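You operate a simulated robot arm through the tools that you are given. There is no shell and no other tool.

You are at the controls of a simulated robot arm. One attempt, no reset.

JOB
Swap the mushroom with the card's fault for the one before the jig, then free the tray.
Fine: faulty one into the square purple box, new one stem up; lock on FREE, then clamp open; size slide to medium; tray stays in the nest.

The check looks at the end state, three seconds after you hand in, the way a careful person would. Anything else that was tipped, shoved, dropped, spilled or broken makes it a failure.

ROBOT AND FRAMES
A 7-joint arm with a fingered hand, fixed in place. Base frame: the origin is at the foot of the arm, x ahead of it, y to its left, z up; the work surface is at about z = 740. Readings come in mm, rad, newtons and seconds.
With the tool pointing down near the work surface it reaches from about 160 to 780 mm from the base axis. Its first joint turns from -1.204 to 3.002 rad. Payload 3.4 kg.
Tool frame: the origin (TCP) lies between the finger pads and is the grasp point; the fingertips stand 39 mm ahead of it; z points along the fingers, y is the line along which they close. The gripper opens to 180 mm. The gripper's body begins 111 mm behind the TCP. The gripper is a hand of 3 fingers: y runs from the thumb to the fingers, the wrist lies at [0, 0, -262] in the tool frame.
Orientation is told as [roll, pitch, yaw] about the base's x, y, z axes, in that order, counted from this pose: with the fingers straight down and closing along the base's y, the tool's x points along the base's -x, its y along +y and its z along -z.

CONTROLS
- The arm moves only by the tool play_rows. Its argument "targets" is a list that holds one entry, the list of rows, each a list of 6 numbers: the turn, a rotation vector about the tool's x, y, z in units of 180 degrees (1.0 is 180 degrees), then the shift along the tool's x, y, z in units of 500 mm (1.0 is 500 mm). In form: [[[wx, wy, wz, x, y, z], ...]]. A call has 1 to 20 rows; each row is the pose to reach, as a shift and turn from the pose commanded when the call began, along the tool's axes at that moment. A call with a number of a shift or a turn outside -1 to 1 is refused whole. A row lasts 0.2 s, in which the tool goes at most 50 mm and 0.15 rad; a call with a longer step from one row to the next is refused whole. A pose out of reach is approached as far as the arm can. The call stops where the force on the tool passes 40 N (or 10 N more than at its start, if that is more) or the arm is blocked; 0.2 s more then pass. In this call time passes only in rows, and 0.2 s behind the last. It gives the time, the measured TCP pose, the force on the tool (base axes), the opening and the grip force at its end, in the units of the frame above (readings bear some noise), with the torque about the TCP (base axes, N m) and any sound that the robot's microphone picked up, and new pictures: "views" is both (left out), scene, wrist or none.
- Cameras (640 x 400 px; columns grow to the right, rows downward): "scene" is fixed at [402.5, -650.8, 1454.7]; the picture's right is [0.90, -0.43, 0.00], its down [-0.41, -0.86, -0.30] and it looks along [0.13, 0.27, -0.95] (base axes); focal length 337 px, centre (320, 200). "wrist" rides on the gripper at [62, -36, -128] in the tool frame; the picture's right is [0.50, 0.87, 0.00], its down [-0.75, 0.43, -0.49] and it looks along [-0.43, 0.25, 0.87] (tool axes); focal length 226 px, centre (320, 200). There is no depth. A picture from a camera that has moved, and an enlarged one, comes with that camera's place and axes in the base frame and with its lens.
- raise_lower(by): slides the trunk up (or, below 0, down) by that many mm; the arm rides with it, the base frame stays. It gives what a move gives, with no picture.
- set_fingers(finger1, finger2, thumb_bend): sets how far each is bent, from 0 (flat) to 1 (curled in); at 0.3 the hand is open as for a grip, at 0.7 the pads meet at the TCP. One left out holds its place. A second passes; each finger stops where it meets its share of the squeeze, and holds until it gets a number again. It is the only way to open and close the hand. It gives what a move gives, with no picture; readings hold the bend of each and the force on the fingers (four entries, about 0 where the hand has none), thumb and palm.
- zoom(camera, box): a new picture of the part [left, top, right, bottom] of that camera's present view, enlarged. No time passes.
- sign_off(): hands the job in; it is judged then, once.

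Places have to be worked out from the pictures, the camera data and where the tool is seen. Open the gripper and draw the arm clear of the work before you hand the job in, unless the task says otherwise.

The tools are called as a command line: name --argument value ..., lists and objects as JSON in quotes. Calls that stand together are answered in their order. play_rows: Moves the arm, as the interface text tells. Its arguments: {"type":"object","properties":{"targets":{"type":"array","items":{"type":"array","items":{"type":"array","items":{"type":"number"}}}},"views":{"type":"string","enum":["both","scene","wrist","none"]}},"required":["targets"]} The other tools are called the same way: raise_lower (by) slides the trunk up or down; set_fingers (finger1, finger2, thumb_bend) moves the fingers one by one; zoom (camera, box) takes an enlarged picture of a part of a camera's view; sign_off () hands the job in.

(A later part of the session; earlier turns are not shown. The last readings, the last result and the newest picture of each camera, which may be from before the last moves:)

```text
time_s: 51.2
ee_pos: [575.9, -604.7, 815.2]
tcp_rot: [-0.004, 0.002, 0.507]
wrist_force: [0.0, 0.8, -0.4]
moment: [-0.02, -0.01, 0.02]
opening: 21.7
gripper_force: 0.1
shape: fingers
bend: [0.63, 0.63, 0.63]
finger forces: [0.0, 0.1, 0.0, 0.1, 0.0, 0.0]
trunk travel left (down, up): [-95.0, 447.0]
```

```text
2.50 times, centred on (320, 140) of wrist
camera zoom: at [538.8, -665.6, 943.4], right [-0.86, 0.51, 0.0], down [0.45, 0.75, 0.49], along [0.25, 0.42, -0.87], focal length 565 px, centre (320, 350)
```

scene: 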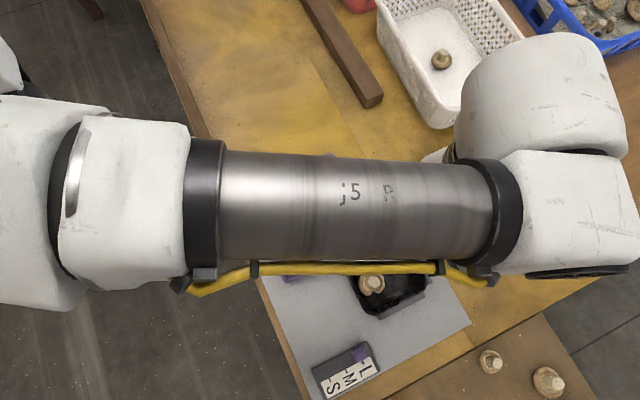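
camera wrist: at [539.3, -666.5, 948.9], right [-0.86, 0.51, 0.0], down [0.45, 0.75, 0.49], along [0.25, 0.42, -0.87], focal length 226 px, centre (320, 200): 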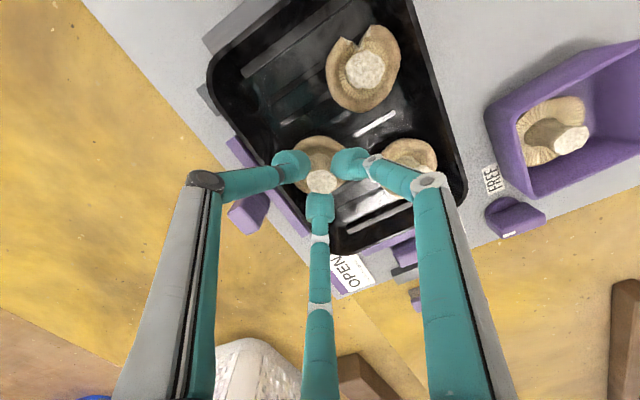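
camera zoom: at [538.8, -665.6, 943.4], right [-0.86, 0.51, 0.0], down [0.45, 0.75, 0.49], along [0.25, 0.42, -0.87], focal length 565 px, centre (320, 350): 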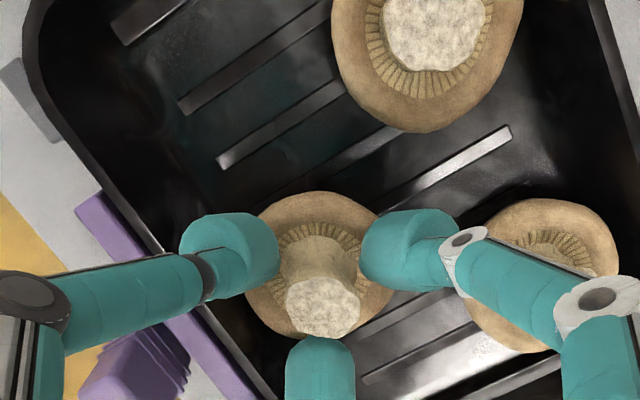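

Released cleanly, forces zero. I rise straight up by 90 mm.

play_rows --targets '[[[0, 0, 0, 0, 0, -0.01], [0, 0, 0, 0, 0, -0.03], [0, 0, 0, 0, 0, -0.06], [0, 0, 0, 0, 0, -0.1], [0, 0, 0, 0, 0, -0.14], [0, 0, 0, 0, 0, -0.18]]]' --views "both"

zoom --camera "wrist" --box '[200, 20, 440, 220]'

```text
time_s: 52.6
ee_pos: [576.4, -605.0, 905.4]
tcp_rot: [-0.005, 0.003, 0.507]
wrist_force: [0.1, 0.8, 0.5]
moment: [-0.01, -0.03, 0.02]
opening: 21.5
gripper_force: 0.0
shape: fingers
bend: [0.63, 0.63, 0.63]
finger forces: [0.1, 0.1, 0.0, 0.0, 0.1, 0.1]
trunk travel left (down, up): [-95.0, 447.0]
camera wrist: at [539.0, -666.3, 1034.5], right [-0.86, 0.51, 0.0], down [0.45, 0.75, 0.49], along [0.25, 0.42, -0.87], focal length 226 px, centre (320, 200)
```

scene: 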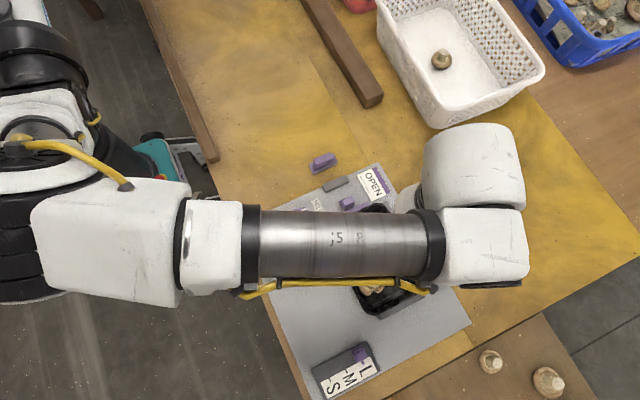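
wrist: 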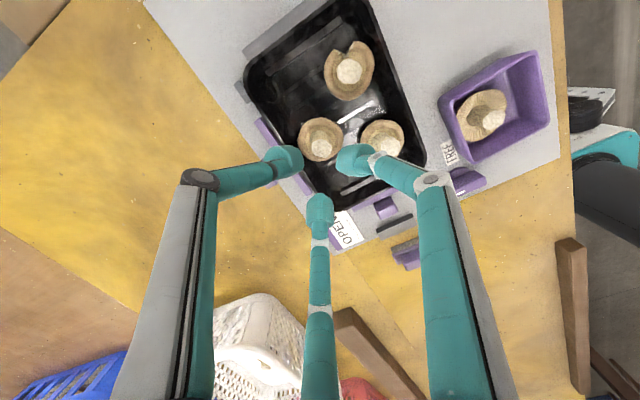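

```text
2.00 times, centred on (320, 120) of wrist
camera zoom: at [539.0, -666.3, 1034.5], right [-0.86, 0.51, 0.0], down [0.45, 0.75, 0.49], along [0.25, 0.42, -0.87], focal length 452 px, centre (320, 360)
```

zoom: 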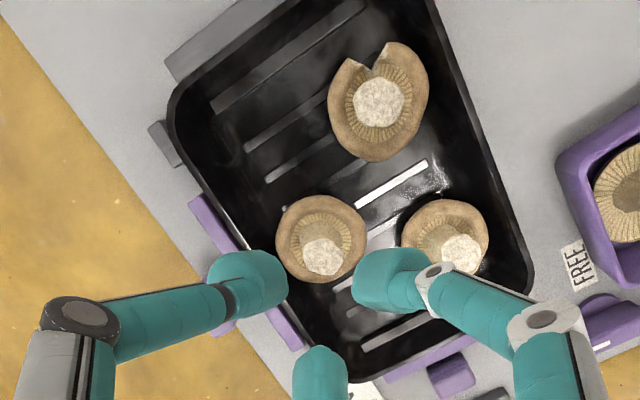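

The swap is done: new mushroom stem up in the tray, others in place. Next the lock knob (centre ≈ (440, -461), top z≈767): I plan to push its bar round with one finger, so I test curling the thumb and finger 1 away while here in free air.

set_fingers --finger1 1.0 --finger2 0.63 --thumb_bend 1.0

zoom --camera "wrist" --box '[0, 0, 640, 400]'

```text
time_s: 53.6
ee_pos: [576.7, -606.4, 905.1]
tcp_rot: [-0.002, 0.002, 0.507]
wrist_force: [0.3, -0.3, 0.3]
moment: [0.01, 0.01, -0.05]
opening: 0.0
gripper_force: 0.1
shape: fingers
bend: [0.78, 0.63, 0.86]
finger forces: [0.0, 0.1, 0.1, 0.0, 0.0, 0.0]
trunk travel left (down, up): [-95.0, 447.0]
```

```text
1.00 times, centred on (320, 200) of wrist (not enlarged: the box is as wide or as high as the picture)
camera zoom: at [539.1, -666.9, 1033.5], right [-0.86, 0.51, 0.0], down [0.45, 0.75, 0.49], along [0.25, 0.42, -0.87], focal length 226 px, centre (320, 200)
```

zoom: 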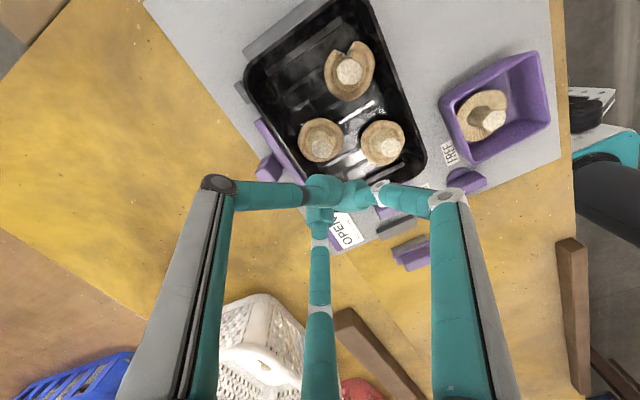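

Finger 1 and the thumb curl up ≥26 mm above finger 2's tip, so finger 2 can serve as a single pusher. I raise the trunk again for arm freedom and go to a point north of the knob.

raise_lower --by 155

play_rows --targets '[[[0, 0, 0, 0.01, 0.05, 0], [0, 0, 0, 0.023, 0.125, 0], [0, 0, 0, 0.037, 0.2, 0], [0, 0, 0, 0.05, 0.275, 0.02], [0, 0, 0, 0.064, 0.35, 0.06], [0, 0, 0, 0.075, 0.41, 0.12], [0, 0, 0, 0.077, 0.42, 0.2], [0, 0, 0, 0.077, 0.42, 0.28], [0, 0, 0, 0.077, 0.42, 0.34], [0, 0, 0, 0.077, 0.42, 0.37]]]' --views "both"

```text
time_s: 55.4
ee_pos: [575.9, -605.5, 1057.9]
tcp_rot: [-0.003, 0.002, 0.509]
wrist_force: [0.6, -0.5, -0.3]
moment: [0.01, -0.02, 0.0]
opening: 0.0
gripper_force: 0.0
shape: fingers
bend: [0.83, 0.63, 0.93]
finger forces: [0.0, 0.1, 0.1, 0.0, 0.1, 0.0]
trunk travel left (down, up): [-250.0, 292.0]
```

```text
time_s: 57.6
ee_pos: [439.3, -441.7, 874.2]
tcp_rot: [-0.001, 0.002, 0.507]
wrist_force: [0.3, 0.6, 0.3]
moment: [0.02, 0.0, 0.0]
opening: 0.0
gripper_force: 0.0
shape: fingers
bend: [0.83, 0.63, 0.93]
finger forces: [0.1, 0.0, 0.0, 0.0, 0.0, 0.0]
trunk travel left (down, up): [-250.0, 292.0]
camera wrist: at [402.1, -501.8, 1002.4], right [-0.86, 0.51, 0.0], down [0.45, 0.75, 0.49], along [0.25, 0.42, -0.87], focal length 226 px, centre (320, 200)
```

scene: 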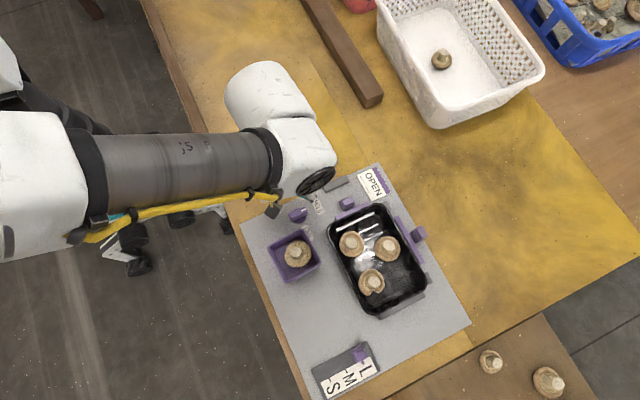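
wrist: 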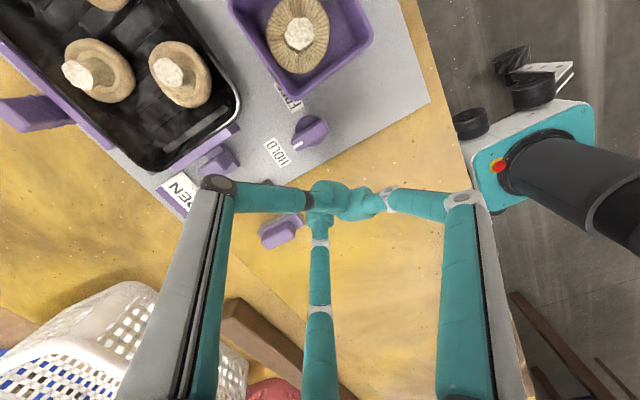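

The jig is visible in the scene view now; I check the box, tray contents and the knob from both cameras.

zoom --camera "scene" --box '[240, 180, 440, 320]'

zoom --camera "wrist" --box '[220, 60, 380, 180]'

zoom --camera "wrist" --box '[140, 100, 300, 220]'

```text
2.86 times, centred on (340, 250) of scene
camera zoom: at [402.5, -650.8, 1454.7], right [0.9, -0.43, 0.0], down [-0.41, -0.86, -0.3], along [0.13, 0.27, -0.95], focal length 962 px, centre (263, 57)
```

zoom: 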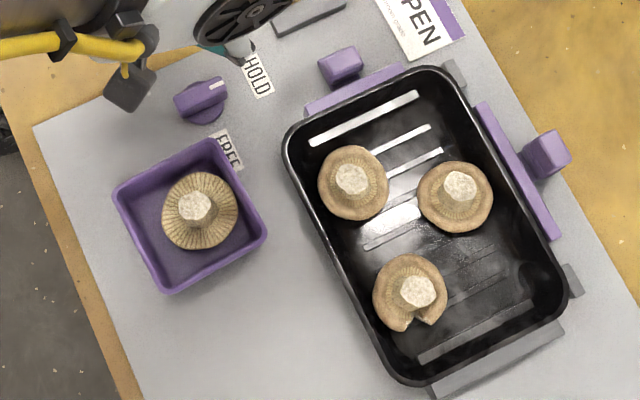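

```text
3.33 times, centred on (300, 120) of wrist
camera zoom: at [402.1, -501.8, 1002.4], right [-0.86, 0.51, 0.0], down [0.45, 0.75, 0.49], along [0.25, 0.42, -0.87], focal length 754 px, centre (387, 467)
```

zoom: 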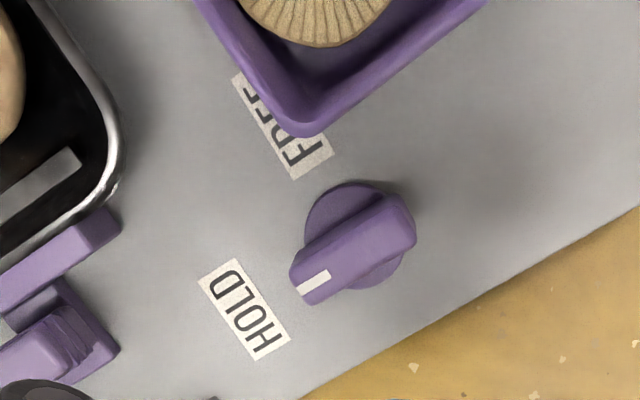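

```text
3.33 times, centred on (220, 160) of wrist
camera zoom: at [402.1, -501.8, 1002.4], right [-0.86, 0.51, 0.0], down [0.45, 0.75, 0.49], along [0.25, 0.42, -0.87], focal length 754 px, centre (653, 333)
```

zoom: 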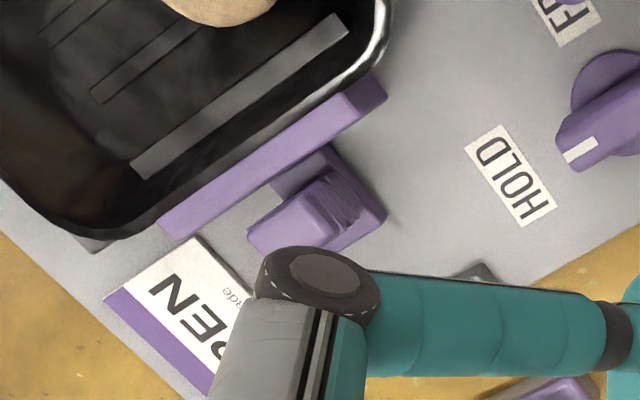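

Knob axis ≈ (440, -459), bar ±17 mm pointing about 7°, FREE lies at about -87°. I lower finger 2 to z≈760 north of the bar's pointer end.

play_rows --targets '[[[0, 0, 0, 0, 0, 0.04], [0, 0, 0, 0, 0, 0.08], [0, 0, 0, 0, 0, 0.12], [0, 0, 0, 0, 0, 0.148]]]' --views "both"

zoom --camera "wrist" --box '[220, 80, 420, 230]'

zoom --camera "scene" --box '[250, 170, 370, 250]'

```text
time_s: 58.6
ee_pos: [440.6, -440.9, 799.7]
tcp_rot: [-0.005, -0.002, 0.507]
wrist_force: [-0.1, 0.6, 0.0]
moment: [0.01, -0.01, 0.0]
opening: 66.8
gripper_force: 0.1
shape: fingers
bend: [1.0, 0.63, 0.96]
finger forces: [0.0, 0.0, 0.0, 0.0, 0.0, 0.1]
trunk travel left (down, up): [-250.0, 292.0]
camera wrist: at [402.3, -502.2, 929.1], right [-0.86, 0.51, 0.0], down [0.45, 0.75, 0.49], along [0.25, 0.42, -0.87], focal length 226 px, centre (320, 200)
```

scene: 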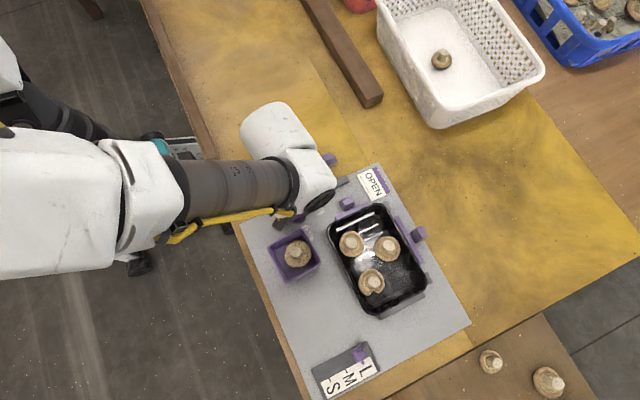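
wrist: 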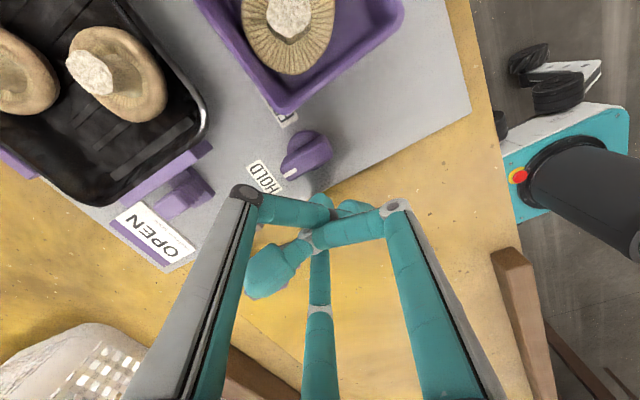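

```text
2.67 times, centred on (320, 155) of wrist
camera zoom: at [402.3, -502.2, 929.1], right [-0.86, 0.51, 0.0], down [0.45, 0.75, 0.49], along [0.25, 0.42, -0.87], focal length 603 px, centre (320, 320)
```

zoom: 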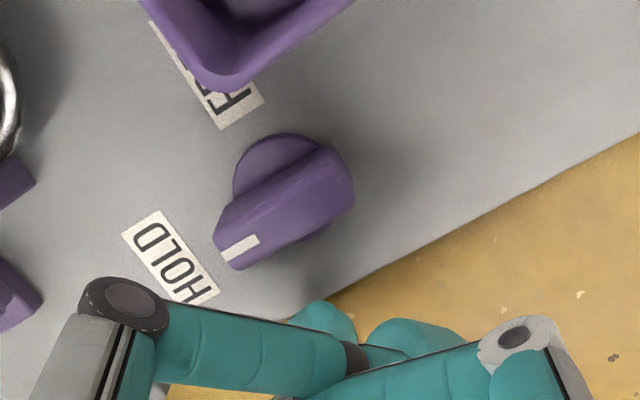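

```text
5.00 times, centred on (310, 210) of scene
camera zoom: at [402.5, -650.8, 1454.7], right [0.9, -0.43, 0.0], down [-0.41, -0.86, -0.3], along [0.13, 0.27, -0.95], focal length 1683 px, centre (370, 150)
```

zoom: 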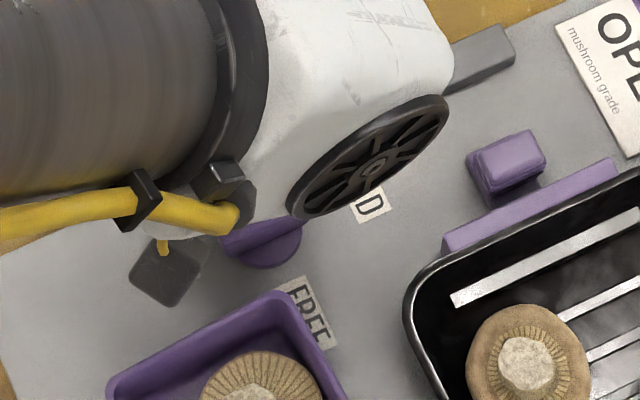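

The curled fingers are well above. I push the pointer end gently toward -y along an arc about the knob axis, first part only.

play_rows --targets '[[[0, 0, 0, 0.0127, -0.0183, 0], [0, 0, 0, 0.017, -0.025, 0], [0, 0, 0, 0.0203, -0.0304, 0], [0, 0, 0, 0.018, -0.0355, 0], [0, 0, 0, 0.016, -0.0403, 0]]]' --views "wrist"

zoom --camera "wrist" --box '[220, 100, 420, 240]'

```text
time_s: 59.8
ee_pos: [441.3, -463.3, 800.3]
tcp_rot: [-0.003, 0.002, 0.508]
wrist_force: [-0.6, 0.7, 0.0]
moment: [0.01, -0.01, 0.04]
opening: 68.2
gripper_force: 0.0
shape: fingers
bend: [1.0, 0.63, 0.96]
finger forces: [0.0, 0.0, 0.0, 0.0, 0.0, 0.0]
trunk travel left (down, up): [-250.0, 292.0]
camera wrist: at [405.2, -523.6, 928.7], right [-0.86, 0.51, 0.0], down [0.45, 0.75, 0.49], along [0.25, 0.42, -0.87], focal length 226 px, centre (320, 200)
```

wrist: 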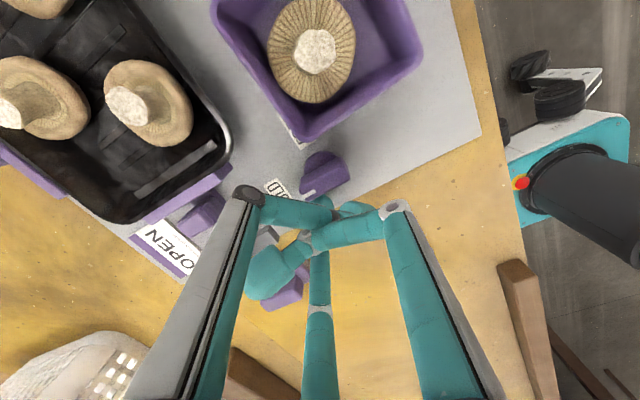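

```text
2.86 times, centred on (320, 170) of wrist
camera zoom: at [405.2, -523.6, 928.7], right [-0.86, 0.51, 0.0], down [0.45, 0.75, 0.49], along [0.25, 0.42, -0.87], focal length 646 px, centre (320, 286)
```

zoom: 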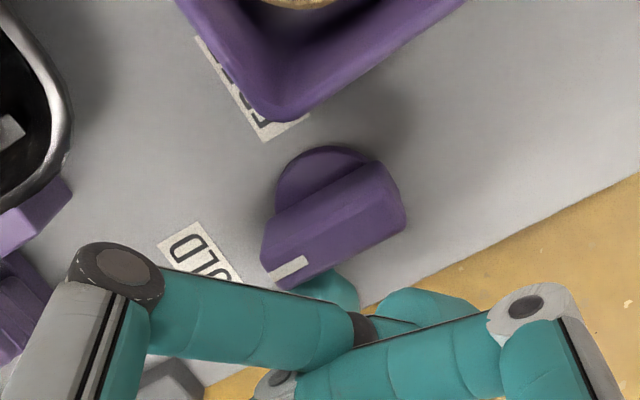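

Contact is only just beginning (bar about 3–7°). I continue the arc to roughly half way and look.

play_rows --targets '[[[0, 0, 0, 0.0016, -0.0069, 0], [0, 0, 0, 0.0014, -0.0115, 0], [0, 0, 0, 0.0014, -0.0161, 0], [0, 0, 0, 0.0025, -0.0205, 0], [0, 0, 0, 0.0036, -0.025, 0]]]' --views "wrist"

zoom --camera "wrist" --box '[220, 100, 420, 240]'

```text
time_s: 61.0
ee_pos: [447.0, -473.8, 799.4]
tcp_rot: [-0.003, 0.002, 0.506]
wrist_force: [-1.2, 1.8, 0.5]
moment: [0.03, 0.05, 0.03]
opening: 68.1
gripper_force: 0.4
shape: fingers
bend: [1.0, 0.62, 0.96]
finger forces: [0.1, 1.1, 0.0, 0.0, 0.0, 0.0]
trunk travel left (down, up): [-250.0, 292.0]
camera wrist: at [410.4, -535.2, 928.6], right [-0.86, 0.51, 0.0], down [0.45, 0.75, 0.49], along [0.25, 0.42, -0.87], focal length 226 px, centre (320, 200)
```

wrist: 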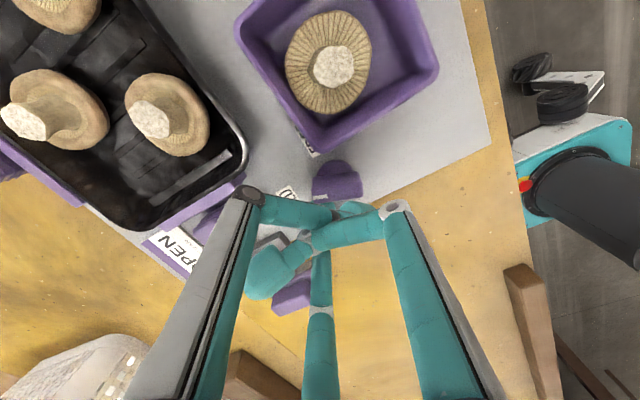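

```text
2.86 times, centred on (320, 170) of wrist
camera zoom: at [410.4, -535.2, 928.6], right [-0.86, 0.51, 0.0], down [0.45, 0.75, 0.49], along [0.25, 0.42, -0.87], focal length 646 px, centre (320, 286)
```

zoom: 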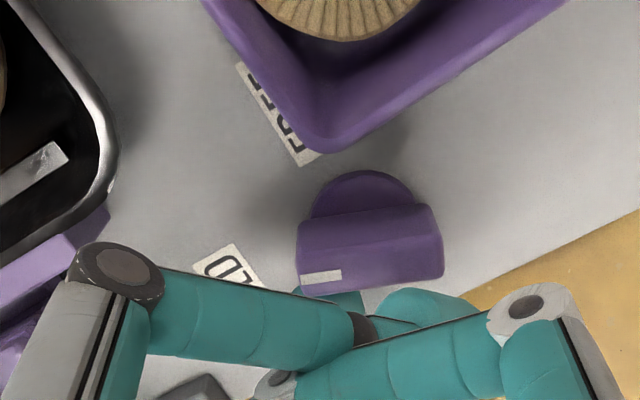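

The bar turns well (now ≈ -20 to -28°, only ~1 N). I carry on along the arc.

play_rows --targets '[[[0, 0, 0, 0.0035, -0.002, 0], [0, 0, 0, 0.0067, -0.0038, 0], [0, 0, 0, 0.0092, -0.007, 0], [0, 0, 0, 0.0116, -0.0105, 0], [0, 0, 0, 0.0148, -0.013, 0], [0, 0, 0, 0.018, -0.0156, 0]]]' --views "wrist"

zoom --camera "wrist" --box '[220, 100, 420, 240]'

```text
time_s: 62.4
ee_pos: [442.9, -485.8, 799.4]
tcp_rot: [-0.003, 0.0, 0.508]
wrist_force: [0.7, 0.2, 1.0]
moment: [0.05, -0.06, 0.04]
opening: 68.1
gripper_force: 0.7
shape: fingers
bend: [1.0, 0.62, 0.96]
finger forces: [0.1, 1.3, 0.1, 0.0, 0.1, 0.0]
trunk travel left (down, up): [-250.0, 292.0]
camera wrist: at [405.9, -546.2, 928.4], right [-0.86, 0.51, 0.0], down [0.45, 0.75, 0.49], along [0.25, 0.42, -0.87], focal length 226 px, centre (320, 200)
```

wrist: 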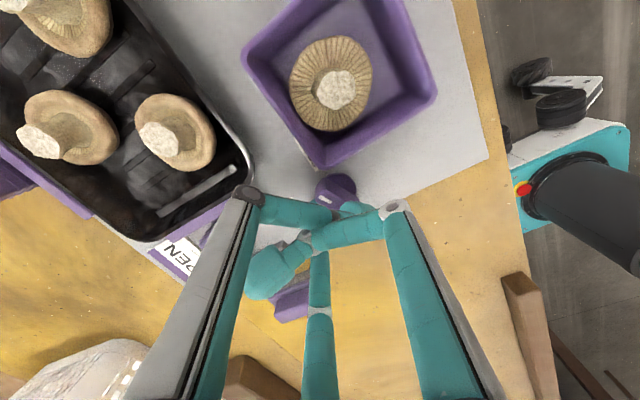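

```text
2.86 times, centred on (320, 170) of wrist
camera zoom: at [405.9, -546.2, 928.4], right [-0.86, 0.51, 0.0], down [0.45, 0.75, 0.49], along [0.25, 0.42, -0.87], focal length 646 px, centre (320, 286)
```

zoom: 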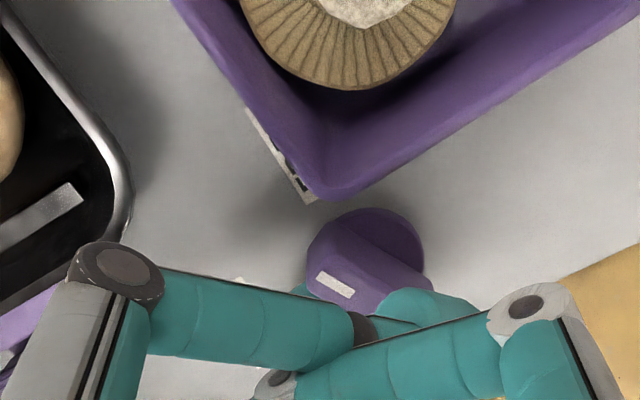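

The bar is past halfway. I push on toward about -85°, then back off to the north-east and rise for a clear look.

play_rows --targets '[[[0, 0, 0, 0.0035, -0.001, 0], [0, 0, 0, 0.0067, -0.0018, 0], [0, 0, 0, 0.0096, -0.0024, 0]]]' --views "none"

play_rows --targets '[[[0, 0, 0, -0.02, 0.0, 0], [0, 0, 0, -0.05, 0.01, 0], [0, 0, 0, -0.05, 0.02, -0.06], [0, 0, 0, -0.06, 0.04, -0.13]]]' --views "both"

zoom --camera "scene" --box '[270, 190, 370, 260]'

zoom --camera "wrist" --box '[240, 100, 440, 240]'

```text
time_s: 63.2
ee_pos: [440.6, -489.1, 800.2]
tcp_rot: [-0.005, 0.002, 0.507]
wrist_force: [1.6, 1.4, 0.5]
moment: [0.05, -0.05, 0.01]
opening: 68.7
gripper_force: 0.7
shape: fingers
bend: [1.0, 0.62, 0.96]
finger forces: [0.1, 1.3, 0.0, 0.1, 0.0, 0.1]
trunk travel left (down, up): [-250.0, 292.0]
```

```text
time_s: 64.2
ee_pos: [455.0, -457.3, 865.3]
tcp_rot: [-0.006, 0.002, 0.508]
wrist_force: [0.1, 0.9, 0.3]
moment: [-0.01, -0.02, -0.02]
opening: 68.2
gripper_force: 0.0
shape: fingers
bend: [1.0, 0.63, 0.96]
finger forces: [0.1, 0.0, 0.0, 0.0, 0.1, 0.0]
trunk travel left (down, up): [-250.0, 292.0]
camera wrist: at [419.0, -518.6, 993.3], right [-0.86, 0.51, 0.0], down [0.45, 0.75, 0.49], along [0.25, 0.42, -0.87], focal length 226 px, centre (320, 200)
```

scene: 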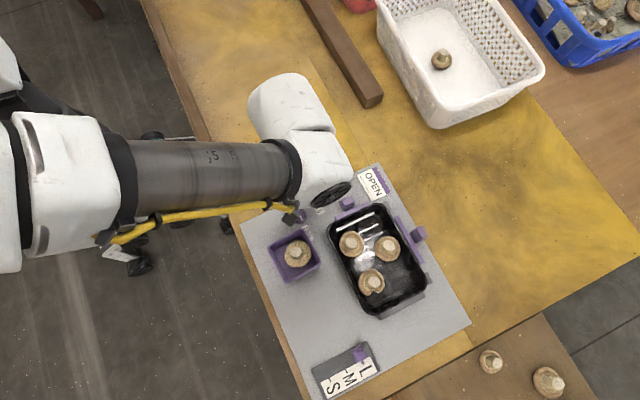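
wrist: 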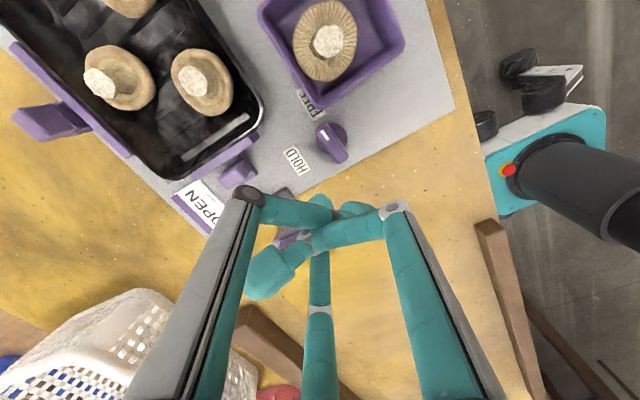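

```text
5.71 times, centred on (320, 225) of scene
camera zoom: at [402.5, -650.8, 1454.7], right [0.9, -0.43, 0.0], down [-0.41, -0.86, -0.3], along [0.13, 0.27, -0.95], focal length 1923 px, centre (320, 57)
```

zoom: 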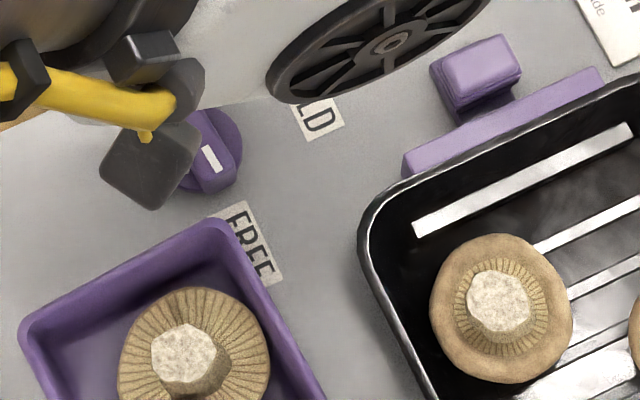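

```text
2.86 times, centred on (340, 170) of wrist
camera zoom: at [419.0, -518.6, 993.3], right [-0.86, 0.51, 0.0], down [0.45, 0.75, 0.49], along [0.25, 0.42, -0.87], focal length 646 px, centre (263, 286)
```

zoom: 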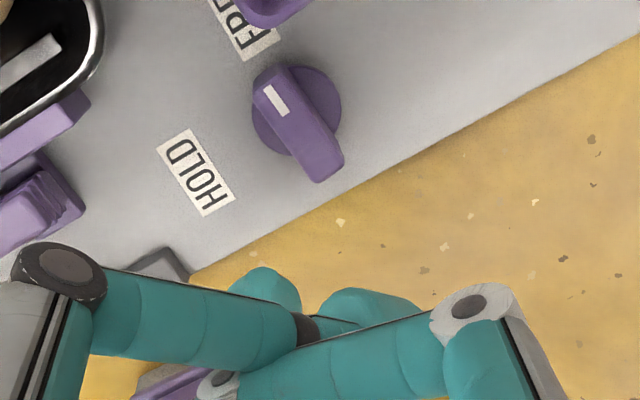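

The pointer now aims at FREE (bar ≈ -85°, square to the plate). Next I study the clamps: zoom on the end clamp and the side one in the present views.

zoom --camera "wrist" --box '[0, 70, 120, 150]'

zoom --camera "wrist" --box '[160, 120, 300, 220]'

zoom --camera "scene" --box '[390, 200, 450, 260]'

zoom --camera "scene" --box '[320, 160, 400, 220]'

```text
5.00 times, centred on (60, 110) of wrist
camera zoom: at [419.0, -518.6, 993.3], right [-0.86, 0.51, 0.0], down [0.45, 0.75, 0.49], along [0.25, 0.42, -0.87], focal length 1130 px, centre (1620, 650)
```

zoom: 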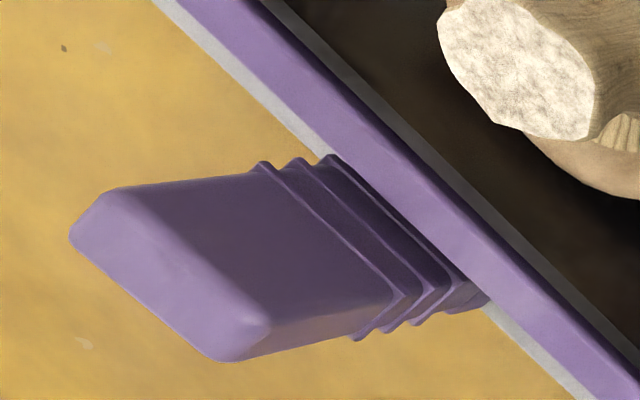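

```text
4.00 times, centred on (230, 170) of wrist
camera zoom: at [419.0, -518.6, 993.3], right [-0.86, 0.51, 0.0], down [0.45, 0.75, 0.49], along [0.25, 0.42, -0.87], focal length 904 px, centre (680, 320)
```

zoom: 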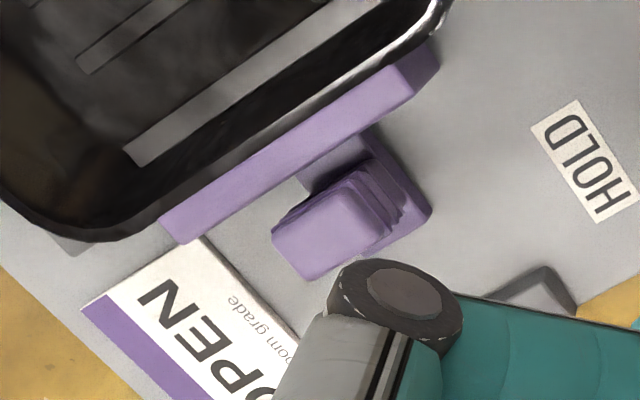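

```text
6.67 times, centred on (420, 230) of scene
camera zoom: at [402.5, -650.8, 1454.7], right [0.9, -0.43, 0.0], down [-0.41, -0.86, -0.3], along [0.13, 0.27, -0.95], focal length 2244 px, centre (-347, 0)
```

zoom: 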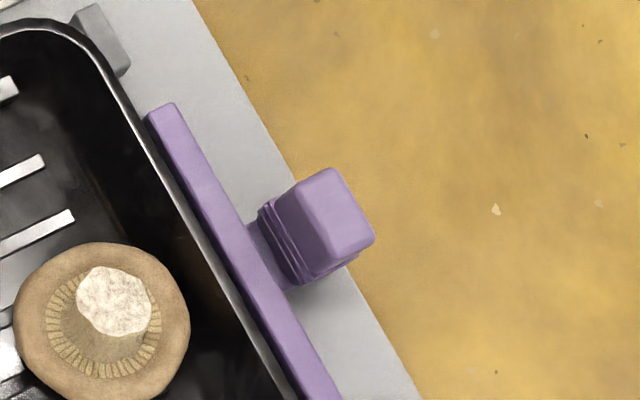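

```text
6.67 times, centred on (360, 190) of scene
camera zoom: at [402.5, -650.8, 1454.7], right [0.9, -0.43, 0.0], down [-0.41, -0.86, -0.3], along [0.13, 0.27, -0.95], focal length 2244 px, centre (53, 267)
```

zoom: 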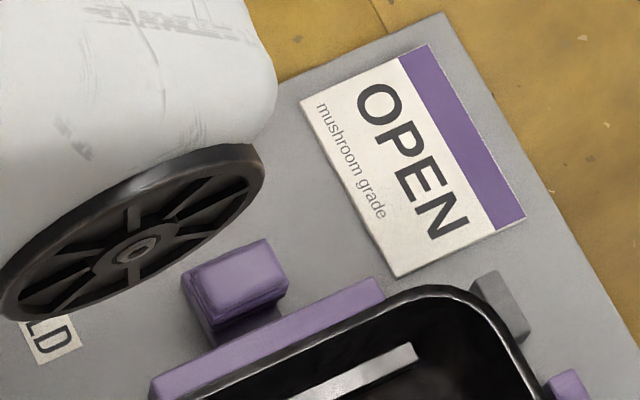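

The end clamp is a carriage with an upright handle post (top ≈ (545, -485, 785)) that can slide +y ≈ 25 mm to the grey stop; its post is what I should pull. First I uncurl the thumb, then finger 1, here in free air.

set_fingers --thumb_bend 0.5

set_fingers --finger1 0.5 --finger2 0.55

play_rows --targets '[[[0, 0, -0.035, 0, 0, -0.02], [0, 0, -0.07, 0, 0, -0.04], [0, 0, -0.105, 0, 0, -0.06], [0, 0, -0.14, 0, 0, -0.08], [0, 0, -0.172, 0, 0, -0.1]]]' --views "both"

```text
time_s: 65.2
ee_pos: [456.1, -459.4, 864.0]
tcp_rot: [-0.004, 0.001, 0.508]
wrist_force: [-0.7, -0.4, -0.6]
moment: [0.01, 0.01, -0.01]
opening: 82.5
gripper_force: 0.0
shape: fingers
bend: [1.0, 0.63, 0.5]
finger forces: [0.0, 0.0, 0.1, 0.1, 0.0, 0.0]
trunk travel left (down, up): [-250.0, 292.0]
```

```text
time_s: 66.2
ee_pos: [456.2, -459.0, 863.3]
tcp_rot: [-0.003, 0.002, 0.509]
wrist_force: [0.1, -0.4, -0.2]
moment: [0.0, 0.01, -0.04]
opening: 72.3
gripper_force: 0.0
shape: fingers
bend: [0.5, 0.55, 0.5]
finger forces: [0.1, 0.0, 0.1, 0.0, 0.0, 0.0]
trunk travel left (down, up): [-250.0, 292.0]
```

```text
time_s: 67.4
ee_pos: [456.8, -457.1, 915.6]
tcp_rot: [-0.001, 0.003, 1.048]
wrist_force: [-0.3, -0.2, -0.2]
moment: [0.02, -0.03, -0.01]
opening: 72.4
gripper_force: 0.0
shape: fingers
bend: [0.5, 0.55, 0.5]
finger forces: [0.2, 0.0, 0.0, 0.1, 0.0, 0.1]
trunk travel left (down, up): [-250.0, 292.0]
camera wrist: at [457.0, -527.7, 1044.5], right [-1.0, 0.0, 0.0], down [0.0, 0.87, 0.49], along [0.0, 0.49, -0.87], focal length 226 px, centre (320, 200)
```

scene: 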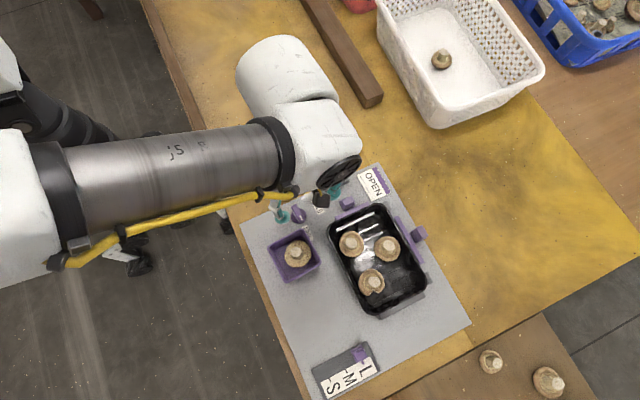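
wrist: 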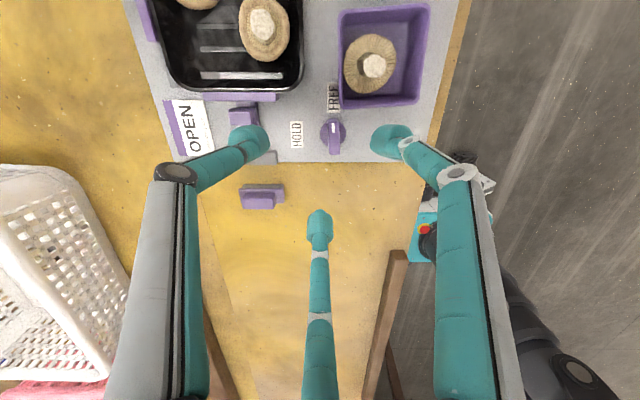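

Yaw is 60° now. I move over the end clamp's post at z≈875 and look down at it.

play_rows --targets '[[[0, 0, 0, -0.012, -0.045, 0], [0, 0, 0, -0.026, -0.095, 0.0], [0, 0, 0, -0.04, -0.145, 0.02], [0, 0, 0, -0.048, -0.1755, 0.05], [0, 0, 0, -0.048, -0.1755, 0.08]]]' --views "both"

zoom --camera "wrist" --box '[220, 60, 420, 220]'

zoom --camera "scene" --box '[270, 170, 430, 270]'

```text
time_s: 68.6
ee_pos: [545.9, -481.4, 875.1]
tcp_rot: [-0.001, 0.003, 1.05]
wrist_force: [-0.4, 0.2, -0.1]
moment: [-0.01, 0.04, 0.01]
opening: 72.5
gripper_force: 0.1
shape: fingers
bend: [0.5, 0.55, 0.5]
finger forces: [0.0, 0.0, 0.1, 0.0, 0.0, 0.0]
trunk travel left (down, up): [-250.0, 292.0]
camera wrist: at [545.4, -551.2, 1003.4], right [-1.0, 0.0, 0.0], down [0.0, 0.87, 0.49], along [0.0, 0.49, -0.87], focal length 226 px, centre (320, 200)
```

scene: 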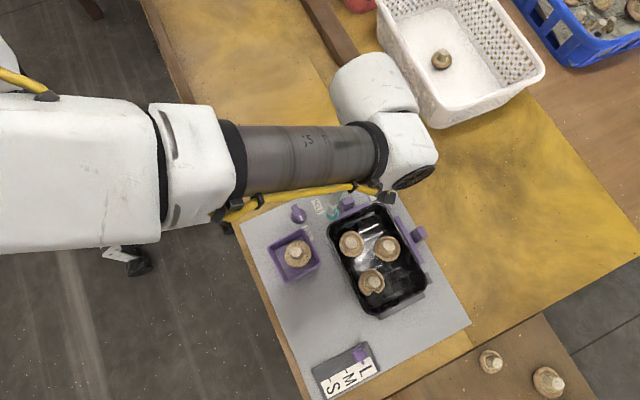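
wrist: 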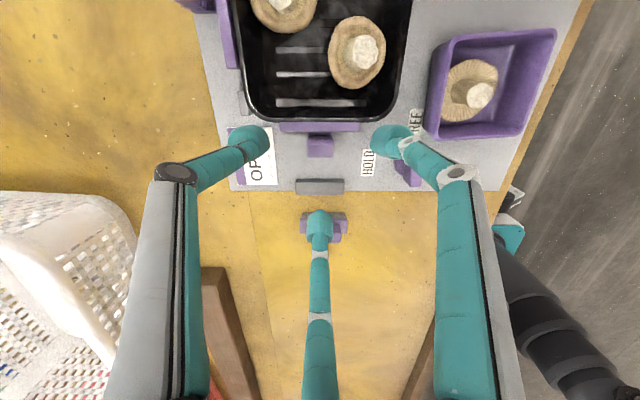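

```text
2.50 times, centred on (320, 140) of wrist
camera zoom: at [545.4, -551.2, 1003.4], right [-1.0, 0.0, 0.0], down [0.0, 0.87, 0.49], along [0.0, 0.49, -0.87], focal length 565 px, centre (320, 350)
```

zoom: 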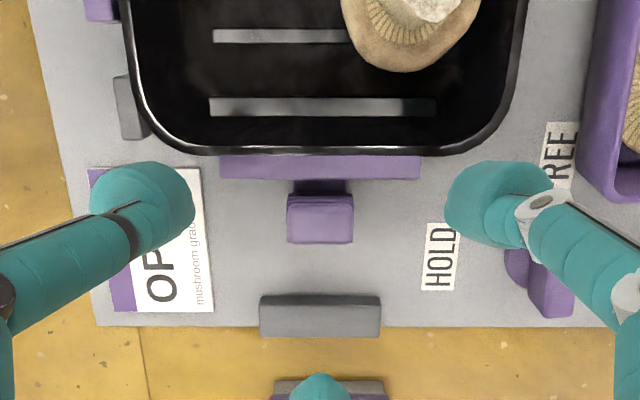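

```text
4.00 times, centred on (350, 220) of scene
camera zoom: at [402.5, -650.8, 1454.7], right [0.9, -0.43, 0.0], down [-0.41, -0.86, -0.3], along [0.13, 0.27, -0.95], focal length 1346 px, centre (200, 120)
```

zoom: 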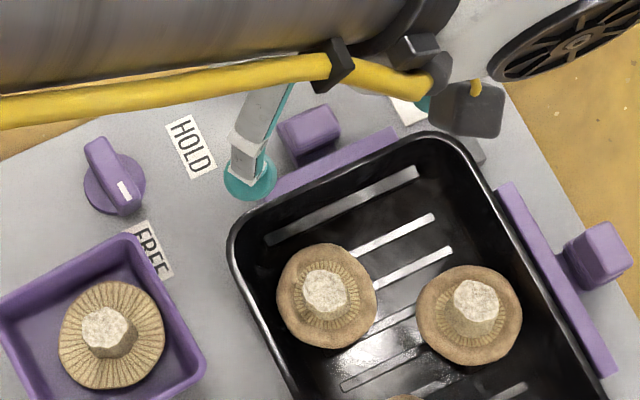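

Good view: post spans x 532–558, y -494…-476, top z≈785; bar and tray rim lie just behind it, the stop's face near y -436. I set the fingers to 0.61 and descend to z≈830 first.

set_fingers --finger1 0.61 --finger2 0.61 --thumb_bend 0.61

play_rows --targets '[[[0, 0, 0, 0, 0, 0.03], [0, 0, 0, 0, 0, 0.06], [0, 0, 0, 0.0, 0.0, 0.09]]]' --views "wrist"

zoom --camera "wrist" --box '[220, 90, 420, 230]'

```text
time_s: 69.6
ee_pos: [545.1, -478.9, 875.7]
tcp_rot: [-0.003, 0.004, 1.049]
wrist_force: [0.3, -0.6, -0.7]
moment: [-0.02, 0.01, -0.02]
opening: 30.5
gripper_force: 0.2
shape: fingers
bend: [0.61, 0.61, 0.61]
finger forces: [0.1, 0.0, 0.1, 0.1, 0.0, 0.0]
trunk travel left (down, up): [-250.0, 292.0]
```

```text
time_s: 70.4
ee_pos: [544.2, -478.5, 828.6]
tcp_rot: [-0.002, 0.005, 1.048]
wrist_force: [0.4, -0.1, 0.4]
moment: [0.0, -0.02, -0.02]
opening: 30.3
gripper_force: 0.1
shape: fingers
bend: [0.61, 0.61, 0.61]
finger forces: [0.0, 0.0, 0.0, 0.1, 0.2, 0.0]
trunk travel left (down, up): [-250.0, 292.0]
camera wrist: at [545.0, -550.2, 958.3], right [-1.0, 0.0, 0.0], down [0.0, 0.87, 0.49], along [0.0, 0.49, -0.87], focal length 226 px, centre (320, 200)
```

wrist: 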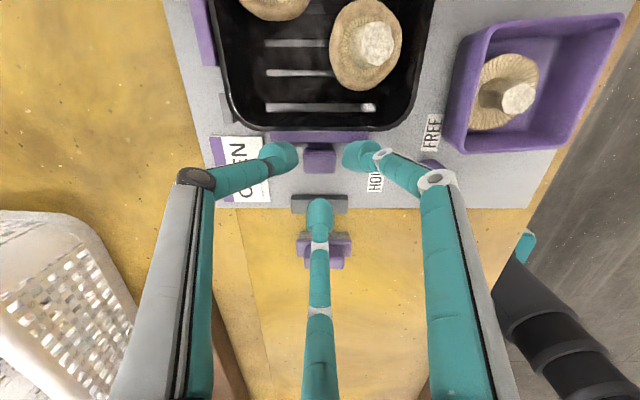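

```text
2.86 times, centred on (320, 160) of wrist
camera zoom: at [545.0, -550.2, 958.3], right [-1.0, 0.0, 0.0], down [0.0, 0.87, 0.49], along [0.0, 0.49, -0.87], focal length 646 px, centre (320, 314)
```

zoom: 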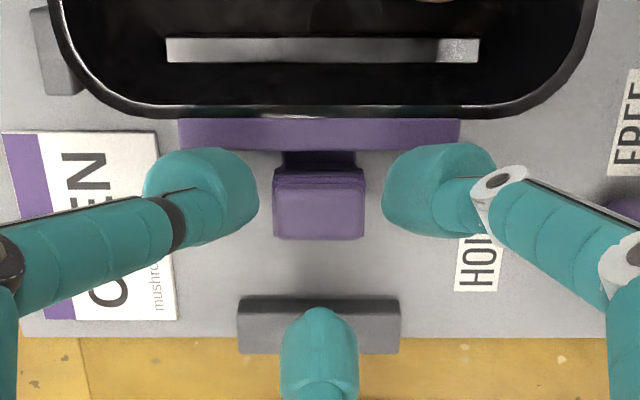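

Post is well framed between the tips; the hand axis is about 6 mm too far +y. I shift (+1, -3.5) and descend to tip height ≈778, above the bar and about the rim height.

play_rows --targets '[[[0, 0, 0, 0.005, -0.0052, 0.0], [0, 0, 0, 0.005, -0.0052, 0.008], [0, 0, 0, 0.005, -0.0052, 0.016], [0, 0, 0, 0.005, -0.0052, 0.023]]]' --views "none"

zoom --camera "wrist" --box '[220, 90, 420, 230]'

```text
time_s: 71.4
ee_pos: [543.8, -482.7, 818.8]
tcp_rot: [-0.003, 0.005, 1.05]
wrist_force: [0.5, 0.0, 0.5]
moment: [0.01, 0.02, -0.01]
opening: 30.0
gripper_force: 0.1
shape: fingers
bend: [0.61, 0.61, 0.61]
finger forces: [0.1, 0.0, 0.1, 0.1, 0.0, 0.1]
trunk travel left (down, up): [-250.0, 292.0]
```

```text
2.86 times, centred on (320, 160) of wrist
camera zoom: at [545.4, -554.2, 947.5], right [-1.0, 0.0, 0.0], down [0.0, 0.87, 0.49], along [0.0, 0.49, -0.87], focal length 646 px, centre (320, 314)
```

zoom: 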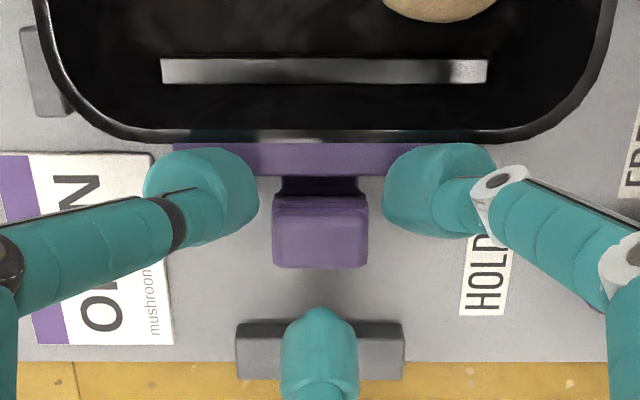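

Tips straddle the post with a small clearance to the rim. I lower 4 mm more and close around the post.

play_rows --targets '[[[0, 0, 0, 0.0, 0.0, 0.004], [0, 0, 0, 0.0, 0.0, 0.008]]]' --views "none"

set_fingers --finger1 0.64 --finger2 0.64 --thumb_bend 0.64

zoom --camera "wrist" --box '[220, 90, 420, 230]'

```text
time_s: 72.0
ee_pos: [544.1, -483.3, 814.8]
tcp_rot: [-0.004, 0.002, 1.048]
wrist_force: [0.4, 1.2, 1.4]
moment: [0.04, -0.04, 0.05]
opening: 28.9
gripper_force: 0.7
shape: fingers
bend: [0.61, 0.61, 0.61]
finger forces: [0.4, 0.0, 0.0, 0.0, 1.4, 0.0]
trunk travel left (down, up): [-250.0, 292.0]
```

```text
time_s: 73.0
ee_pos: [545.3, -483.8, 814.3]
tcp_rot: [-0.003, 0.003, 1.049]
wrist_force: [0.6, 0.7, -0.4]
moment: [-0.01, -0.02, 0.0]
opening: 21.7
gripper_force: 1.2
shape: fingers
bend: [0.63, 0.64, 0.63]
finger forces: [0.6, 0.1, 0.0, 0.0, 1.4, 0.0]
trunk travel left (down, up): [-250.0, 292.0]
```

```text
2.86 times, centred on (320, 160) of wrist
camera zoom: at [545.0, -554.5, 943.4], right [-1.0, 0.0, 0.0], down [0.0, 0.87, 0.49], along [0.0, 0.49, -0.87], focal length 646 px, centre (320, 314)
```

zoom: 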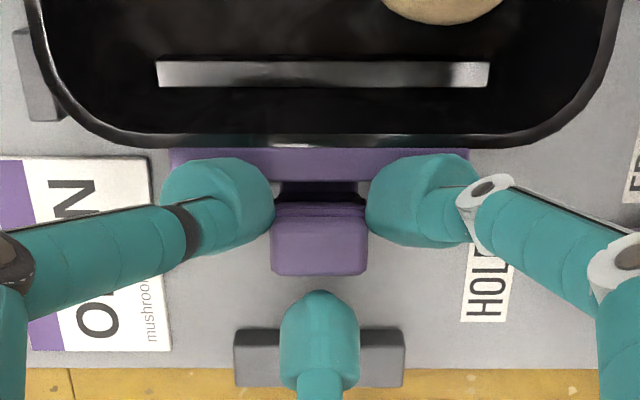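

Thumb and finger 1 now bear on the post's rear corners. I close finger 2 onto the front to hold it.

set_fingers --finger1 0.66 --finger2 0.69 --thumb_bend 0.66

zoom --camera "wrist" --box '[220, 90, 420, 230]'

```text
time_s: 74.0
ee_pos: [544.1, -483.5, 815.5]
tcp_rot: [-0.001, 0.003, 1.049]
wrist_force: [1.8, -0.3, -0.5]
moment: [0.03, -0.07, 0.0]
opening: 20.3
gripper_force: 3.0
shape: fingers
bend: [0.64, 0.67, 0.64]
finger forces: [1.9, 1.3, 0.1, 0.0, 3.5, 0.0]
trunk travel left (down, up): [-250.0, 292.0]
```

```text
2.86 times, centred on (320, 160) of wrist
camera zoom: at [545.1, -554.4, 943.4], right [-1.0, 0.0, 0.0], down [0.0, 0.87, 0.49], along [0.0, 0.49, -0.87], focal length 646 px, centre (320, 314)
```

zoom: 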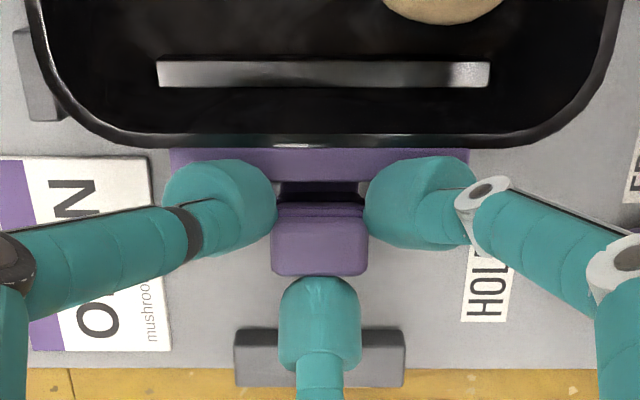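

Held (1.9/1.3/3.5 N). I pull the clamp +y by 10 mm and check that it slides.

play_rows --targets '[[[0, 0, 0, -0.0043, 0.0025, 0], [0, 0, 0, -0.0087, 0.005, 0], [0, 0, 0, -0.013, 0.0075, 0], [0, 0, 0, -0.0173, 0.01, 0]]]' --views "none"

zoom --camera "wrist" --box '[220, 90, 420, 230]'

```text
time_s: 75.0
ee_pos: [544.9, -471.6, 815.3]
tcp_rot: [-0.001, 0.004, 1.049]
wrist_force: [1.4, -0.9, -1.0]
moment: [-0.02, -0.06, 0.04]
opening: 19.9
gripper_force: 2.7
shape: fingers
bend: [0.64, 0.68, 0.64]
finger forces: [1.9, 1.0, 0.0, 0.1, 3.5, 0.0]
trunk travel left (down, up): [-250.0, 292.0]
```

```text
2.86 times, centred on (320, 160) of wrist
camera zoom: at [545.3, -544.1, 943.4], right [-1.0, 0.0, 0.0], down [0.0, 0.87, 0.49], along [0.0, 0.49, -0.87], focal length 646 px, centre (320, 314)
```

zoom: 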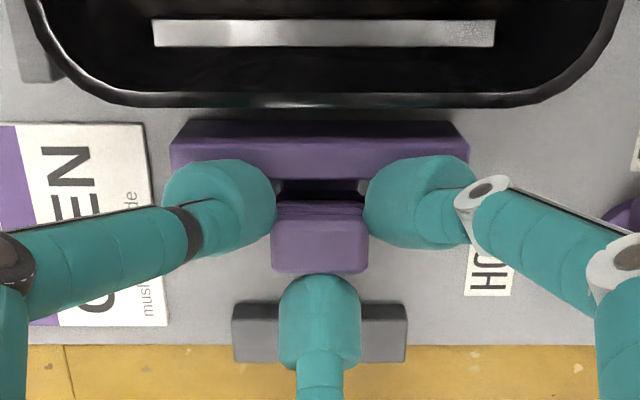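

The clamp slides freely away from the tray. I continue to the stop, in small rows.

play_rows --targets '[[[0, 0, 0, -0.0052, 0.003, 0], [0, 0, 0, -0.0104, 0.006, 0], [0, 0, 0, -0.0156, 0.009, 0], [0, 0, 0, -0.0208, 0.012, 0], [0, 0, 0, -0.0243, 0.014, 0]]]' --views "none"

zoom --camera "wrist" --box '[220, 90, 420, 230]'

```text
time_s: 76.2
ee_pos: [545.0, -459.7, 814.3]
tcp_rot: [-0.002, 0.004, 1.046]
wrist_force: [0.2, 0.1, -0.5]
moment: [-0.06, -0.01, 0.0]
opening: 20.1
gripper_force: 2.3
shape: fingers
bend: [0.64, 0.68, 0.64]
finger forces: [2.5, 1.1, 0.1, 0.0, 2.7, 0.0]
trunk travel left (down, up): [-250.0, 292.0]
```

```text
2.86 times, centred on (320, 160) of wrist
camera zoom: at [545.6, -530.7, 943.3], right [-1.0, 0.0, 0.0], down [0.0, 0.87, 0.49], along [0.0, 0.49, -0.87], focal length 646 px, centre (320, 314)
```

zoom: 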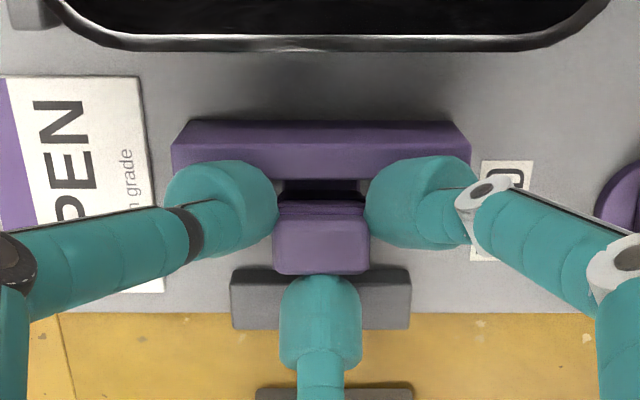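

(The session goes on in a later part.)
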